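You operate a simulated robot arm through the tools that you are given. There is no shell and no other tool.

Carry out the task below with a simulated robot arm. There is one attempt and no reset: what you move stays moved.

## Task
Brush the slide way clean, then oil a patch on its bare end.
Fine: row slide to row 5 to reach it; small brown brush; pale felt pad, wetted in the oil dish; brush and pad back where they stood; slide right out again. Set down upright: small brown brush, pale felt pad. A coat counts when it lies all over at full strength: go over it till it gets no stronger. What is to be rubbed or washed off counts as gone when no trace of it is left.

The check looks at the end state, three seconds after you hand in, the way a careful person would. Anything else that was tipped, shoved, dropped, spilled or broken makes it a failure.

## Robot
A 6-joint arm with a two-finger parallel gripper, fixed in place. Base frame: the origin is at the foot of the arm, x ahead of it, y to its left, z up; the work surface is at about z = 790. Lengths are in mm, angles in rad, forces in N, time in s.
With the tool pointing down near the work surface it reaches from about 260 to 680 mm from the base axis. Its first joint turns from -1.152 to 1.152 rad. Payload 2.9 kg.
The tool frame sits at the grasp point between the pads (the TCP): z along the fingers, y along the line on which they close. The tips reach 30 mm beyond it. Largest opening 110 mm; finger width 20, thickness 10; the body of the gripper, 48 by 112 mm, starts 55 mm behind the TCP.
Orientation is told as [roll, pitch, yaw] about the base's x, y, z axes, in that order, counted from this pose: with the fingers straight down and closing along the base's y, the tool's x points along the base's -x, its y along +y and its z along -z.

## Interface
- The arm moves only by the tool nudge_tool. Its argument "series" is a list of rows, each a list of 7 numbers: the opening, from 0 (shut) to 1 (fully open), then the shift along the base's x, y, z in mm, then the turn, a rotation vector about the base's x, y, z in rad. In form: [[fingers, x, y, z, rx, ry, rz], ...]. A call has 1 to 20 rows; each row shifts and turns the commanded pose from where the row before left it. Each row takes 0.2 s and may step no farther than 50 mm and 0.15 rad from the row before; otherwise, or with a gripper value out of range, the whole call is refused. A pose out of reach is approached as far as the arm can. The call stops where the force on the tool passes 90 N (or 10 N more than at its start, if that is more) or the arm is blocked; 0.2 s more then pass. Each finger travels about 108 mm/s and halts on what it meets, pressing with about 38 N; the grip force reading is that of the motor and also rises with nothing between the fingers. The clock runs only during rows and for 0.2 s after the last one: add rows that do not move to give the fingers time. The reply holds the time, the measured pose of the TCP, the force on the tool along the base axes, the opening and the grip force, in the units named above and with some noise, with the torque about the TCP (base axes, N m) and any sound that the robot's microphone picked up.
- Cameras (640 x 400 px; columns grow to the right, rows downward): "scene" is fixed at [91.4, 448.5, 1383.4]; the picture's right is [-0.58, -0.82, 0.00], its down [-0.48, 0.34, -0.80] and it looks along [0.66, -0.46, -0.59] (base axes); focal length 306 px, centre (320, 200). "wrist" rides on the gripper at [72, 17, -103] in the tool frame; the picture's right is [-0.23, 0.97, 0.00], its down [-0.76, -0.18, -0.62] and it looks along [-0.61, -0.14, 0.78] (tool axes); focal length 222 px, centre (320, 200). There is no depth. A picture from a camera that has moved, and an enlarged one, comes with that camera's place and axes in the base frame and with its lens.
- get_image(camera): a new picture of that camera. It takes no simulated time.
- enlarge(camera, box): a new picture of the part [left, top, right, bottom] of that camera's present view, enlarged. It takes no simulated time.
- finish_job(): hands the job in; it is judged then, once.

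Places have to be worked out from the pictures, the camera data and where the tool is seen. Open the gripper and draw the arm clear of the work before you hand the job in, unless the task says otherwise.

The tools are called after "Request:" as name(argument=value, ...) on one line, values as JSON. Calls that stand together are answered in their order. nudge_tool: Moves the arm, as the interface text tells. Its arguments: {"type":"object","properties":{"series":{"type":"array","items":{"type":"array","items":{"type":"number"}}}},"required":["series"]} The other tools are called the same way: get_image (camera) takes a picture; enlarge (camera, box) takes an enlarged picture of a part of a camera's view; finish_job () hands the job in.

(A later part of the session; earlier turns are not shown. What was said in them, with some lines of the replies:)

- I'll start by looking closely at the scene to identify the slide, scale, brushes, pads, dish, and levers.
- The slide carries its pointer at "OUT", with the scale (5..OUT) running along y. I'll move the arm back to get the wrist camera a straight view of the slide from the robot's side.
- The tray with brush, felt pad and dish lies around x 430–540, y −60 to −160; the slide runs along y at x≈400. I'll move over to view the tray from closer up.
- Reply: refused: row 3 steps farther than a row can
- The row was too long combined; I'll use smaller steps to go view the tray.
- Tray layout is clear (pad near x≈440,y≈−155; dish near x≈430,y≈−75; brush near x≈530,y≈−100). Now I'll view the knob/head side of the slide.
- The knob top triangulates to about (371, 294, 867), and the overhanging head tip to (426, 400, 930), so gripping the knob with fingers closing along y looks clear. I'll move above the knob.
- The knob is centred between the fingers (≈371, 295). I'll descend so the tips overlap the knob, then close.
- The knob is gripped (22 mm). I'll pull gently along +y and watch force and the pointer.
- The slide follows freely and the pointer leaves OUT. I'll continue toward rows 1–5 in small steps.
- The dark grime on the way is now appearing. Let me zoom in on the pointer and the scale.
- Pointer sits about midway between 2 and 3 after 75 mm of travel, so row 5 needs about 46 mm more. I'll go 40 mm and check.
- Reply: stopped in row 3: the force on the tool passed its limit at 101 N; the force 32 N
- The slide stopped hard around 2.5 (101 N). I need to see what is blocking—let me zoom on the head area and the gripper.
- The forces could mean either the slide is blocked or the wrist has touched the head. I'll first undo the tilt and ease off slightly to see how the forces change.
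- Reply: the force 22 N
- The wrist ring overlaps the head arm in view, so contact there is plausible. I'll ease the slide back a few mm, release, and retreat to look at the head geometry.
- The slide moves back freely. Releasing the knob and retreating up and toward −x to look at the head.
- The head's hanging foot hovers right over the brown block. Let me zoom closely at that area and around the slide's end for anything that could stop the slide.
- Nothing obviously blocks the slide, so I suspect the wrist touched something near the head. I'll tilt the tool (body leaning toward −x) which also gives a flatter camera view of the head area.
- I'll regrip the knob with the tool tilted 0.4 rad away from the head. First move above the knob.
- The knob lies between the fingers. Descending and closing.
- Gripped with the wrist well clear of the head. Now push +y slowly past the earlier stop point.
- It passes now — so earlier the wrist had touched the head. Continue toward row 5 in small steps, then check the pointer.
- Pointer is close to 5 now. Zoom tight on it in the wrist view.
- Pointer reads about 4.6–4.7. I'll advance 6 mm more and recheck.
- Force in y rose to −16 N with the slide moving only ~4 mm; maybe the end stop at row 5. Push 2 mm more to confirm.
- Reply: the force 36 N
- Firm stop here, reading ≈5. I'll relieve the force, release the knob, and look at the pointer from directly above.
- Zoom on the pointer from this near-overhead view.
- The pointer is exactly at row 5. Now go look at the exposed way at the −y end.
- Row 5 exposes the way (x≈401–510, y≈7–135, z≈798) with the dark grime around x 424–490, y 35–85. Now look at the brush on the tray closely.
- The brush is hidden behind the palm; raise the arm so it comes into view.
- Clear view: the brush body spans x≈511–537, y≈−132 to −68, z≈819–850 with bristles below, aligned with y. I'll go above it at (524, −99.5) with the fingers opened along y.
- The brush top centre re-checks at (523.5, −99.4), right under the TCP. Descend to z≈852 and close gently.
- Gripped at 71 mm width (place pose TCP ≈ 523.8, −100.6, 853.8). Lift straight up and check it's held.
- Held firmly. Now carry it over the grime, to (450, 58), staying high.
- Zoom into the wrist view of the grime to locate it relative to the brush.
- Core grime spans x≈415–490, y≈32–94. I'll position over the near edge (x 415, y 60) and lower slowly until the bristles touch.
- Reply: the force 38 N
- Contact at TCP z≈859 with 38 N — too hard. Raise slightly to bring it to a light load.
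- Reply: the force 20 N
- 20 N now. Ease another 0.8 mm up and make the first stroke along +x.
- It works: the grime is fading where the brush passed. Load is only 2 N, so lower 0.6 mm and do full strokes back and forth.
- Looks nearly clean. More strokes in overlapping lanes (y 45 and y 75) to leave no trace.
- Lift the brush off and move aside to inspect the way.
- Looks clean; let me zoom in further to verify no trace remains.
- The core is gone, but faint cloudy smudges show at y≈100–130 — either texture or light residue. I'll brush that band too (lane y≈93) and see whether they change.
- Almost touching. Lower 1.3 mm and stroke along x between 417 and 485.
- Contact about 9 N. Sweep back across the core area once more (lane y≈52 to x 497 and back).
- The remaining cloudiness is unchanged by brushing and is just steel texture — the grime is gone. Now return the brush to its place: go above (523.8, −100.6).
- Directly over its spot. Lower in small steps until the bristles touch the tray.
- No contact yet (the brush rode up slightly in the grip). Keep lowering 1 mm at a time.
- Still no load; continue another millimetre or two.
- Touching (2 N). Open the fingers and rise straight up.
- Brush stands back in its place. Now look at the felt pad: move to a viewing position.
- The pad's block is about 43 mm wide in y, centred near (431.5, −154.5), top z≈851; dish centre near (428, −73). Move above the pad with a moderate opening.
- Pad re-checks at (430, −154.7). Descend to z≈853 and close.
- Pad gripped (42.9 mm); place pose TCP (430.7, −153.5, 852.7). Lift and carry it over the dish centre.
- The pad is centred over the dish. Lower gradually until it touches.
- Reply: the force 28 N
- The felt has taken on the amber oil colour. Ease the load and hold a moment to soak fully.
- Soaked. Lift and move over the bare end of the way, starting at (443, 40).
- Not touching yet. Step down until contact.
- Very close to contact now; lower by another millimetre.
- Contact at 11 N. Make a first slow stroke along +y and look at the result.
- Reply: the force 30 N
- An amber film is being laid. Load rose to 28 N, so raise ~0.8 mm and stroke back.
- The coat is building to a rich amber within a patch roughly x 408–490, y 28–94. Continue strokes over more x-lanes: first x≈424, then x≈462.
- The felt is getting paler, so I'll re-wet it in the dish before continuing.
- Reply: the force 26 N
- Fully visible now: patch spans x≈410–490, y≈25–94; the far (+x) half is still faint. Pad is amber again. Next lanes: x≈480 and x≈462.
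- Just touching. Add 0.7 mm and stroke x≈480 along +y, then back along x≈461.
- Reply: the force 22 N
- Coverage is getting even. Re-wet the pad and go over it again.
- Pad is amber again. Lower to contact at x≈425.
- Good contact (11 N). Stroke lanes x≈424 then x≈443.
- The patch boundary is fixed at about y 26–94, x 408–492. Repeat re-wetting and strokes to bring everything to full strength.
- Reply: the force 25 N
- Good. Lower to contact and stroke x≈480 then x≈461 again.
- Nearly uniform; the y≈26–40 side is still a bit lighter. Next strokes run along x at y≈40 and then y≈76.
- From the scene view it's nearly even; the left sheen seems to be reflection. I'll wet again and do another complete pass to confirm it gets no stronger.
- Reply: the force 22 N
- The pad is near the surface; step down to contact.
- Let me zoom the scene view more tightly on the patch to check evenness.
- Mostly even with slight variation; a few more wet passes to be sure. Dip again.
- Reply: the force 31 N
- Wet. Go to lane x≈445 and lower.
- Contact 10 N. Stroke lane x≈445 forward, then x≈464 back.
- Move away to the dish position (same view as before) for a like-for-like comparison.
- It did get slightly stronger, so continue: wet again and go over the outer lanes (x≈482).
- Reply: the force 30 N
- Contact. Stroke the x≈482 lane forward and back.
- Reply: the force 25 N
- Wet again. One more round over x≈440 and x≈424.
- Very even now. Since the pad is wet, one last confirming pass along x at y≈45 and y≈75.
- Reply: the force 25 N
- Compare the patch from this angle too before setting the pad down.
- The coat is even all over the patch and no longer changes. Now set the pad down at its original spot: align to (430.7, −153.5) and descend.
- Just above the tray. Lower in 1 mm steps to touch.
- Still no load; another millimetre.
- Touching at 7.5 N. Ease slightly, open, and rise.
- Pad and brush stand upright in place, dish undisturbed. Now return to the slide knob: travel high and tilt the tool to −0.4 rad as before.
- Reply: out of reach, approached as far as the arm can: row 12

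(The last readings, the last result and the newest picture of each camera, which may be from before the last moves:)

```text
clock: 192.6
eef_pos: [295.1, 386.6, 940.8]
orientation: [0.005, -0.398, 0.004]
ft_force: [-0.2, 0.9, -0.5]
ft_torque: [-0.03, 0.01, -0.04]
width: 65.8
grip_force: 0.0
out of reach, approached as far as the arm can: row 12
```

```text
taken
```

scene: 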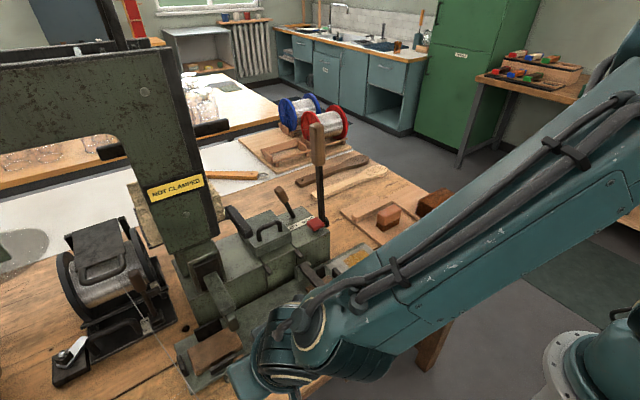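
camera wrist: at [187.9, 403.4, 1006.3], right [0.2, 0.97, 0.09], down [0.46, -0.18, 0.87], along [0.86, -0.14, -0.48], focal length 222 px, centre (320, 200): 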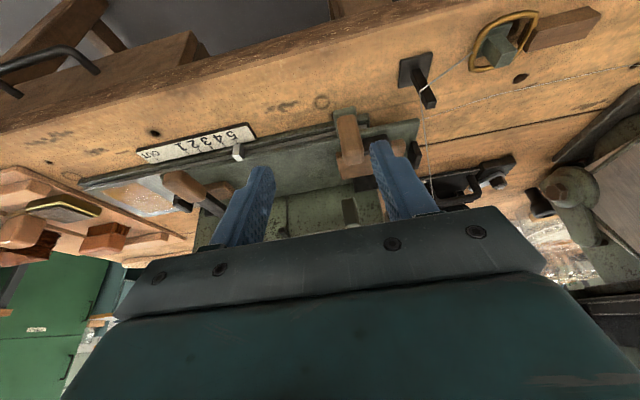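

Close to a joint limit there; move +x toward the knob at (365.5, 413, 906).

Request:
nudge_tool(series=[[0.6, 35, 5, -12, 0, 0, 0], [0.6, 35, 10, -12, 0, 0, 0], [0.6, 0, 12, -11, 0, 0, 0], [0.6, 0, 0, 0, 0, 0, 0]])

Request:
get_image(camera="wrist")

Request:
enlarge(camera="scene", box=[160, 240, 320, 390])

```text
clock: 193.6
eef_pos: [364.8, 412.5, 906.3]
orientation: [0.003, -0.402, 0.003]
ft_force: [0.0, 0.1, 0.1]
ft_torque: [-0.03, 0.0, -0.03]
width: 65.8
grip_force: 0.0
```

```text
taken
camera wrist: at [257.4, 429.9, 970.7], right [0.2, 0.97, 0.09], down [0.46, -0.18, 0.87], along [0.86, -0.14, -0.48], focal length 222 px, centre (320, 200)
```

wrist: 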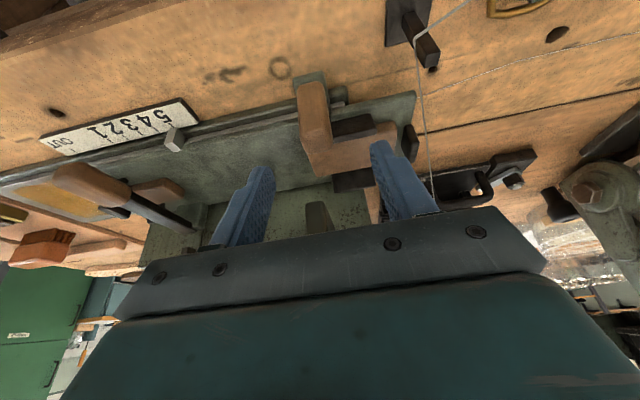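

```text
2.67 times, centred on (240, 315) of scene
camera zoom: at [91.4, 448.5, 1383.4], right [-0.58, -0.82, 0.0], down [-0.48, 0.34, -0.8], along [0.66, -0.46, -0.59], focal length 816 px, centre (533, -107)
```

zoom: 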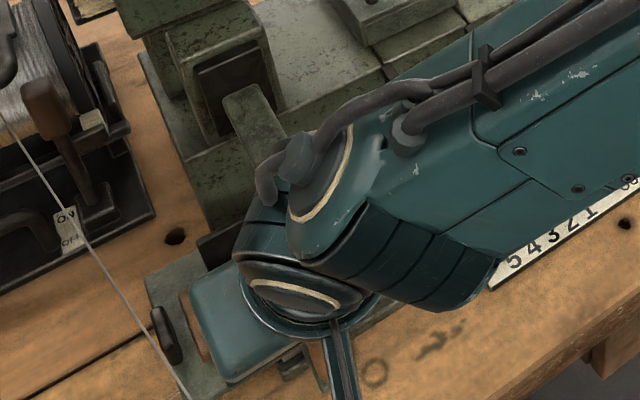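

The wrist is actually ~80 mm short of the head in x. Descend over the knob and close.

Request:
nudge_tool(series=[[0.6, 0, 0, -15, 0, 0, 0], [0.6, 0, 0, -15, 0, 0, 0], [0.6, 0, 0, -13, 0, 0, 0], [0.4, 0, 0, 0, 0, 0, 0], [0.2, 0, 0, 0, 0, 0, 0], [0, 0, 0, 0, 0, 0, 0], [0, 0, 0, 0, 0, 0, 0], [0, 0, 0, 0, 0, 0, 0]])

Request:
get_image(camera="wrist")

```text
clock: 195.4
eef_pos: [365.4, 415.0, 863.2]
orientation: [0.0, -0.401, 0.002]
ft_force: [1.3, 1.5, -3.2]
ft_torque: [-0.38, -0.27, -0.55]
width: 21.9
grip_force: 44.8
```

```text
taken
camera wrist: at [257.4, 430.3, 927.7], right [0.21, 0.97, 0.09], down [0.46, -0.18, 0.87], along [0.86, -0.14, -0.48], focal length 222 px, centre (320, 200)
```

wrist: 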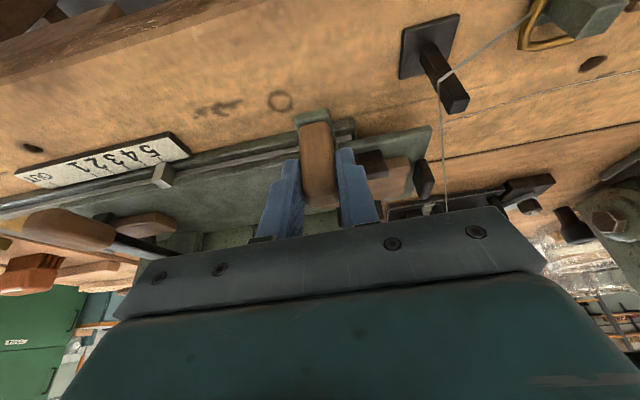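

Knob gripped. Pull the slide back along −y smoothly.

Request:
nudge_tool(series=[[0, 0, -4, 0, 0, 0, 0], [0, 0, -6, 0, 0, 0, 0], [0, 0, -7, 0, 0, 0, 0], [0, 0, -8, 0, 0, 0, 0], [0, 0, -8, 0, 0, 0, 0], [0, 0, -8, 0, 0, 0, 0], [0, 0, -8, 0, 0, 0, 0], [0, 0, -8, 0, 0, 0, 0], [0, 0, -8, 0, 0, 0, 0], [0, 0, -8, 0, 0, 0, 0], [0, 0, -8, 0, 0, 0, 0], [0, 0, -8, 0, 0, 0, 0], [0, 0, -6, 0, 0, 0, 0], [0, 0, 0, 0, 0, 0, 0]])

Request:
enlarge(camera="scene", box=[230, 220, 410, 350])

Request:
enlarge(camera="wrist", box=[60, 100, 300, 250])

```text
clock: 198.4
eef_pos: [363.8, 318.3, 863.5]
orientation: [0.002, -0.399, 0.004]
ft_force: [-2.9, 0.1, -7.4]
ft_torque: [-0.41, -1.1, -0.42]
width: 21.6
grip_force: 44.7
```

```text
3.08 times, centred on (320, 285) of scene
camera zoom: at [91.4, 448.6, 1383.4], right [-0.58, -0.82, 0.0], down [-0.48, 0.34, -0.8], along [0.66, -0.46, -0.59], focal length 941 px, centre (320, -62)
```

zoom: 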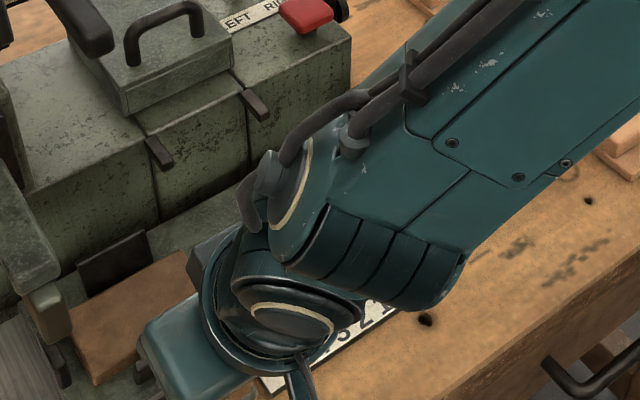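

```text
2.67 times, centred on (180, 175) of wrist
camera zoom: at [257.4, 335.0, 927.8], right [0.2, 0.97, 0.09], down [0.46, -0.18, 0.87], along [0.86, -0.14, -0.48], focal length 592 px, centre (693, 267)
```

zoom: 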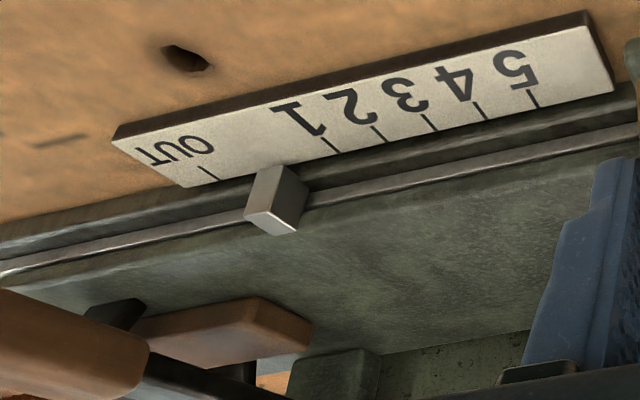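

Past row 1 now. Continue the last ~23 mm toward OUT, slower.

Request:
nudge_tool(series=[[0, 0, -5, 0, 0, 0, 0], [0, 0, -5, 0, 0, 0, 0], [0, 0, -5, 0, 0, 0, 0], [0, 0, -4, 0, 0, 0, 0], [0, 0, -2, 0, 0, 0, 0], [0, 0, 0, 0, 0, 0, 0]])

Request:
enlarge(camera="wrist", box=[60, 100, 300, 250])

```text
clock: 199.8
eef_pos: [365.2, 296.4, 862.9]
orientation: [0.0, -0.4, 0.0]
ft_force: [-2.5, -6.7, -6.8]
ft_torque: [-0.31, 0.06, -0.4]
width: 21.5
grip_force: 45.1
```

```text
2.67 times, centred on (180, 175) of wrist
camera zoom: at [257.4, 313.3, 927.8], right [0.21, 0.97, 0.09], down [0.46, -0.18, 0.87], along [0.86, -0.14, -0.48], focal length 592 px, centre (693, 267)
```

zoom: 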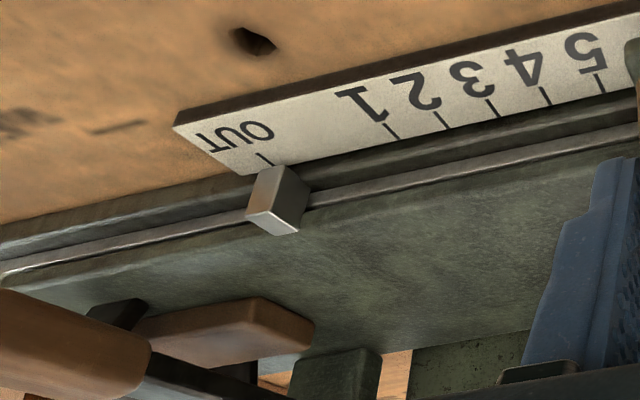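

Nearly at OUT. Pull on 1 mm at a time until the end stop is felt.

Request:
nudge_tool(series=[[0, 0, -1.5, 0, 0, 0, 0], [0, 0, -1.5, 0, 0, 0, 0], [0, 0, 0, 0, 0, 0, 0]])

Request:
enlarge(camera="wrist", box=[60, 100, 300, 250])

```text
clock: 200.6
eef_pos: [364.5, 296.1, 862.4]
orientation: [0.004, -0.402, 0.001]
ft_force: [1.6, 0.7, -7.9]
ft_torque: [-0.62, 0.81, -0.65]
width: 22.0
grip_force: 44.6
```

```text
2.67 times, centred on (180, 175) of wrist
camera zoom: at [257.3, 311.4, 927.8], right [0.2, 0.97, 0.09], down [0.46, -0.18, 0.87], along [0.86, -0.14, -0.48], focal length 592 px, centre (693, 267)
```

zoom: 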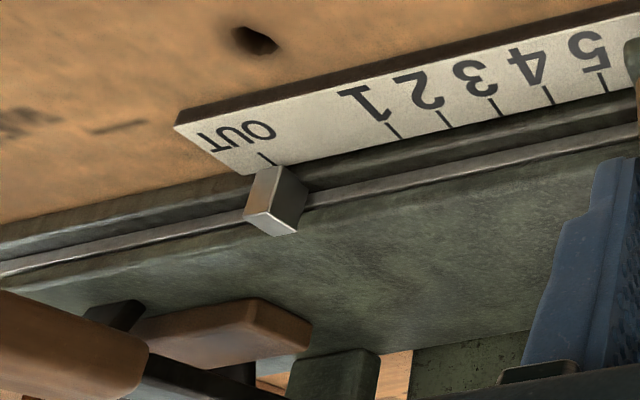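

Request:
nudge_tool(series=[[0, 0, -1.5, 0, 0, 0, 0], [0, 0, -1.5, 0, 0, 0, 0], [0, 0, 0, 0, 0, 0, 0]])

Request:
enlarge(camera="wrist", box=[60, 100, 300, 250])

```text
clock: 201.4
eef_pos: [364.9, 294.6, 863.7]
orientation: [0.009, -0.401, 0.005]
ft_force: [1.4, 25.9, -20.7]
ft_torque: [-0.84, -0.36, -0.65]
width: 21.8
grip_force: 45.0
```

```text
2.67 times, centred on (180, 175) of wrist
camera zoom: at [257.2, 310.3, 927.9], right [0.2, 0.97, 0.1], down [0.46, -0.18, 0.87], along [0.87, -0.13, -0.48], focal length 592 px, centre (693, 267)
```

zoom: 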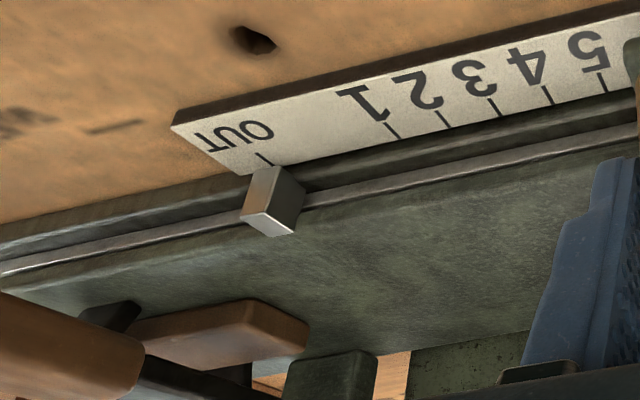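

End stop at OUT is felt (26 N). Relieve the strain, release the knob, and rise clear.

Request:
nudge_tool(series=[[0, 0, 1.5, 0, 0, 0, 0], [0.2, 0, 0.5, 0, 0, 0, 0], [0.4, 0, 0, 0, 0, 0, 0], [0.6, 0, 0, 0, 0, 0, 0], [0.6, 0, 0, 0, 0, 0, 0], [0.6, -5, 0, 20, 0, 0, 0], [0.6, -10, 0, 35, 0, 0, 0], [0.6, -20, -10, 30, 0, 0.1, 0], [0.6, -10, -20, 20, 0, 0.15, 0], [0.6, 0, -30, 0, 0, 0.15, 0], [0.6, 0, 0, 0, 0, 0, 0]])

Request:
get_image(camera="wrist")

Request:
enlarge(camera="scene", box=[200, 210, 400, 370])

```text
clock: 203.8
eef_pos: [320.1, 232.4, 967.9]
orientation: [0.003, 0.001, 0.004]
ft_force: [0.7, 0.2, 0.5]
ft_torque: [0.03, 0.03, -0.01]
width: 66.1
grip_force: 0.0
```

```text
taken
camera wrist: at [247.1, 249.3, 1068.8], right [0.22, 0.97, 0.0], down [0.76, -0.18, 0.62], along [0.61, -0.14, -0.78], focal length 222 px, centre (320, 200)
```

wrist: 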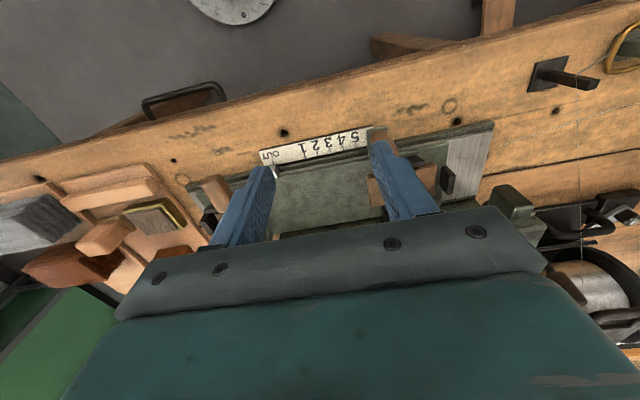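

```text
2.50 times, centred on (300, 290) of scene
camera zoom: at [91.4, 448.5, 1383.4], right [-0.58, -0.82, 0.0], down [-0.48, 0.34, -0.8], along [0.66, -0.46, -0.59], focal length 764 px, centre (370, -25)
```

zoom: 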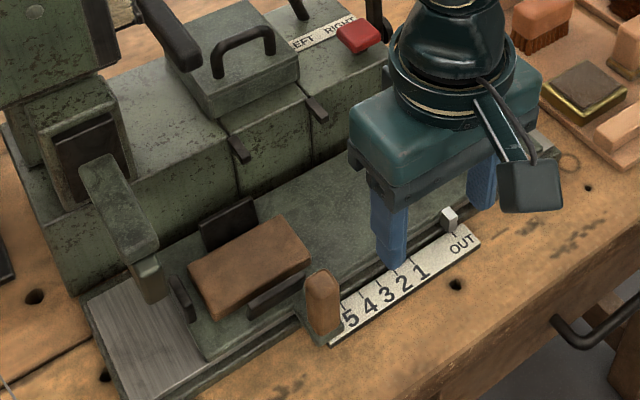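

Slide is back at OUT. Draw the arm up and clear, then verify everything.

Request:
nudge_tool(series=[[0.8, 0, -20, 40, 0, 0, 0], [0.8, 0, -20, 40, 0, 0, 0], [0.8, 0, -30, 35, 0, 0, 0], [1, 0, -30, 10, 0, 0, 0], [1, 0, 0, 0, 0, 0, 0], [1, 0, 0, 0, 0, 0, 0]])

Request:
get_image(camera="scene")

Request:
enlarge(camera="wrist", box=[200, 60, 460, 210])

Request:
enlarge(camera="scene", box=[310, 185, 490, 315])

Request:
enlarge(camera="scene", box=[290, 280, 390, 352])

```text
clock: 205.2
eef_pos: [320.5, 132.8, 1092.2]
orientation: [0.004, 0.0, 0.004]
ft_force: [0.2, 0.1, -0.6]
ft_torque: [0.05, -0.02, 0.02]
width: 109.6
grip_force: 0.0
```

```text
taken
```

scene: 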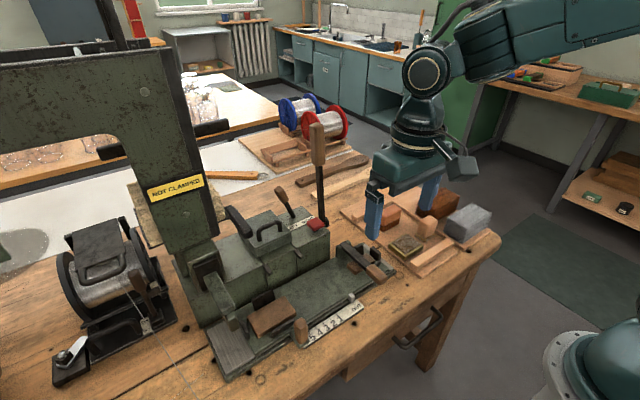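

```text
2.46 times, centred on (330, 135) of wrist
camera zoom: at [247.8, 149.2, 1194.8], right [0.22, 0.97, 0.0], down [0.76, -0.18, 0.62], along [0.61, -0.14, -0.78], focal length 547 px, centre (295, 360)
```

zoom: 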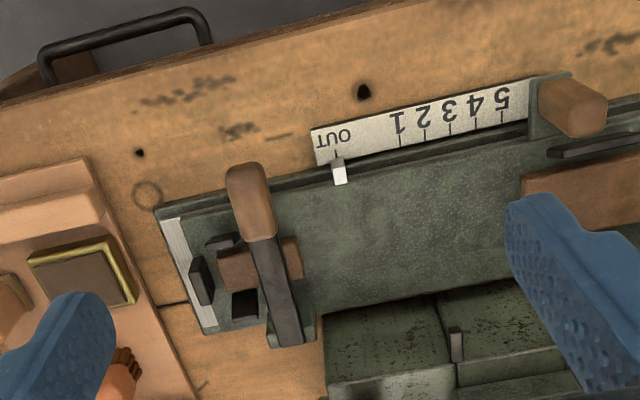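

```text
3.08 times, centred on (400, 250) of scene
camera zoom: at [91.4, 448.5, 1383.4], right [-0.58, -0.82, 0.0], down [-0.48, 0.34, -0.8], along [0.66, -0.46, -0.59], focal length 941 px, centre (74, 46)
```

zoom: 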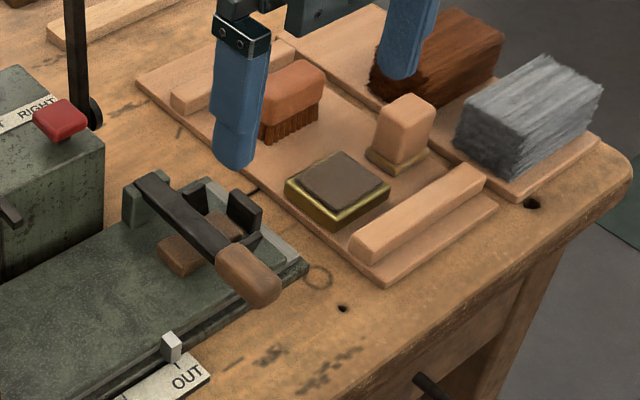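

```text
5.56 times, centred on (340, 316) of scene
camera zoom: at [91.4, 448.5, 1383.4], right [-0.58, -0.82, 0.0], down [-0.48, 0.34, -0.8], along [0.66, -0.46, -0.59], focal length 1699 px, centre (209, -444)
```

zoom: 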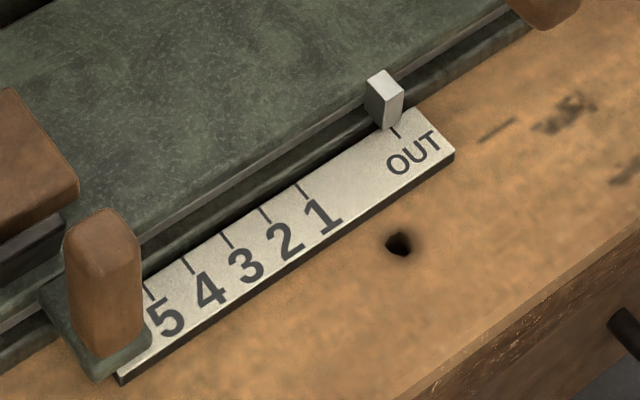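

The pointer is back at OUT, brush and pad stand upright in their places, the dish and everything else is undisturbed, and the arm is open and clear. Handing in.

Request:
finish_job()

```text
The job is handed in.
```

I brushed the slide way clean, oiled its bare end and pulled the slide all the way back to OUT. The job is handed in.

- **Brushing:** I moved the row slide to row 5 and brushed the exposed way with the small brown brush. No grime shows. Some faint cloudy marks remain near the slide, but brushing didn't change them, so I took them for the steel's own texture.
- **Oiling:** I wetted the felt pad in the dish several times and went over the patch until it stopped getting stronger. It looks even all over, roughly 78 by 68 mm.
- **Putting back:** The brush and pad stand upright on the tray, within a few millimetres of where they were. The pad is still stained with oil.
- **Wrist contact:** On the first attempt to slide to row 5, the gripper's force limit tripped at 101 N. I think the wrist had touched the machine's head. I tilted the gripper away and the slide then moved freely. I saw no damage or shift to the head afterwards.
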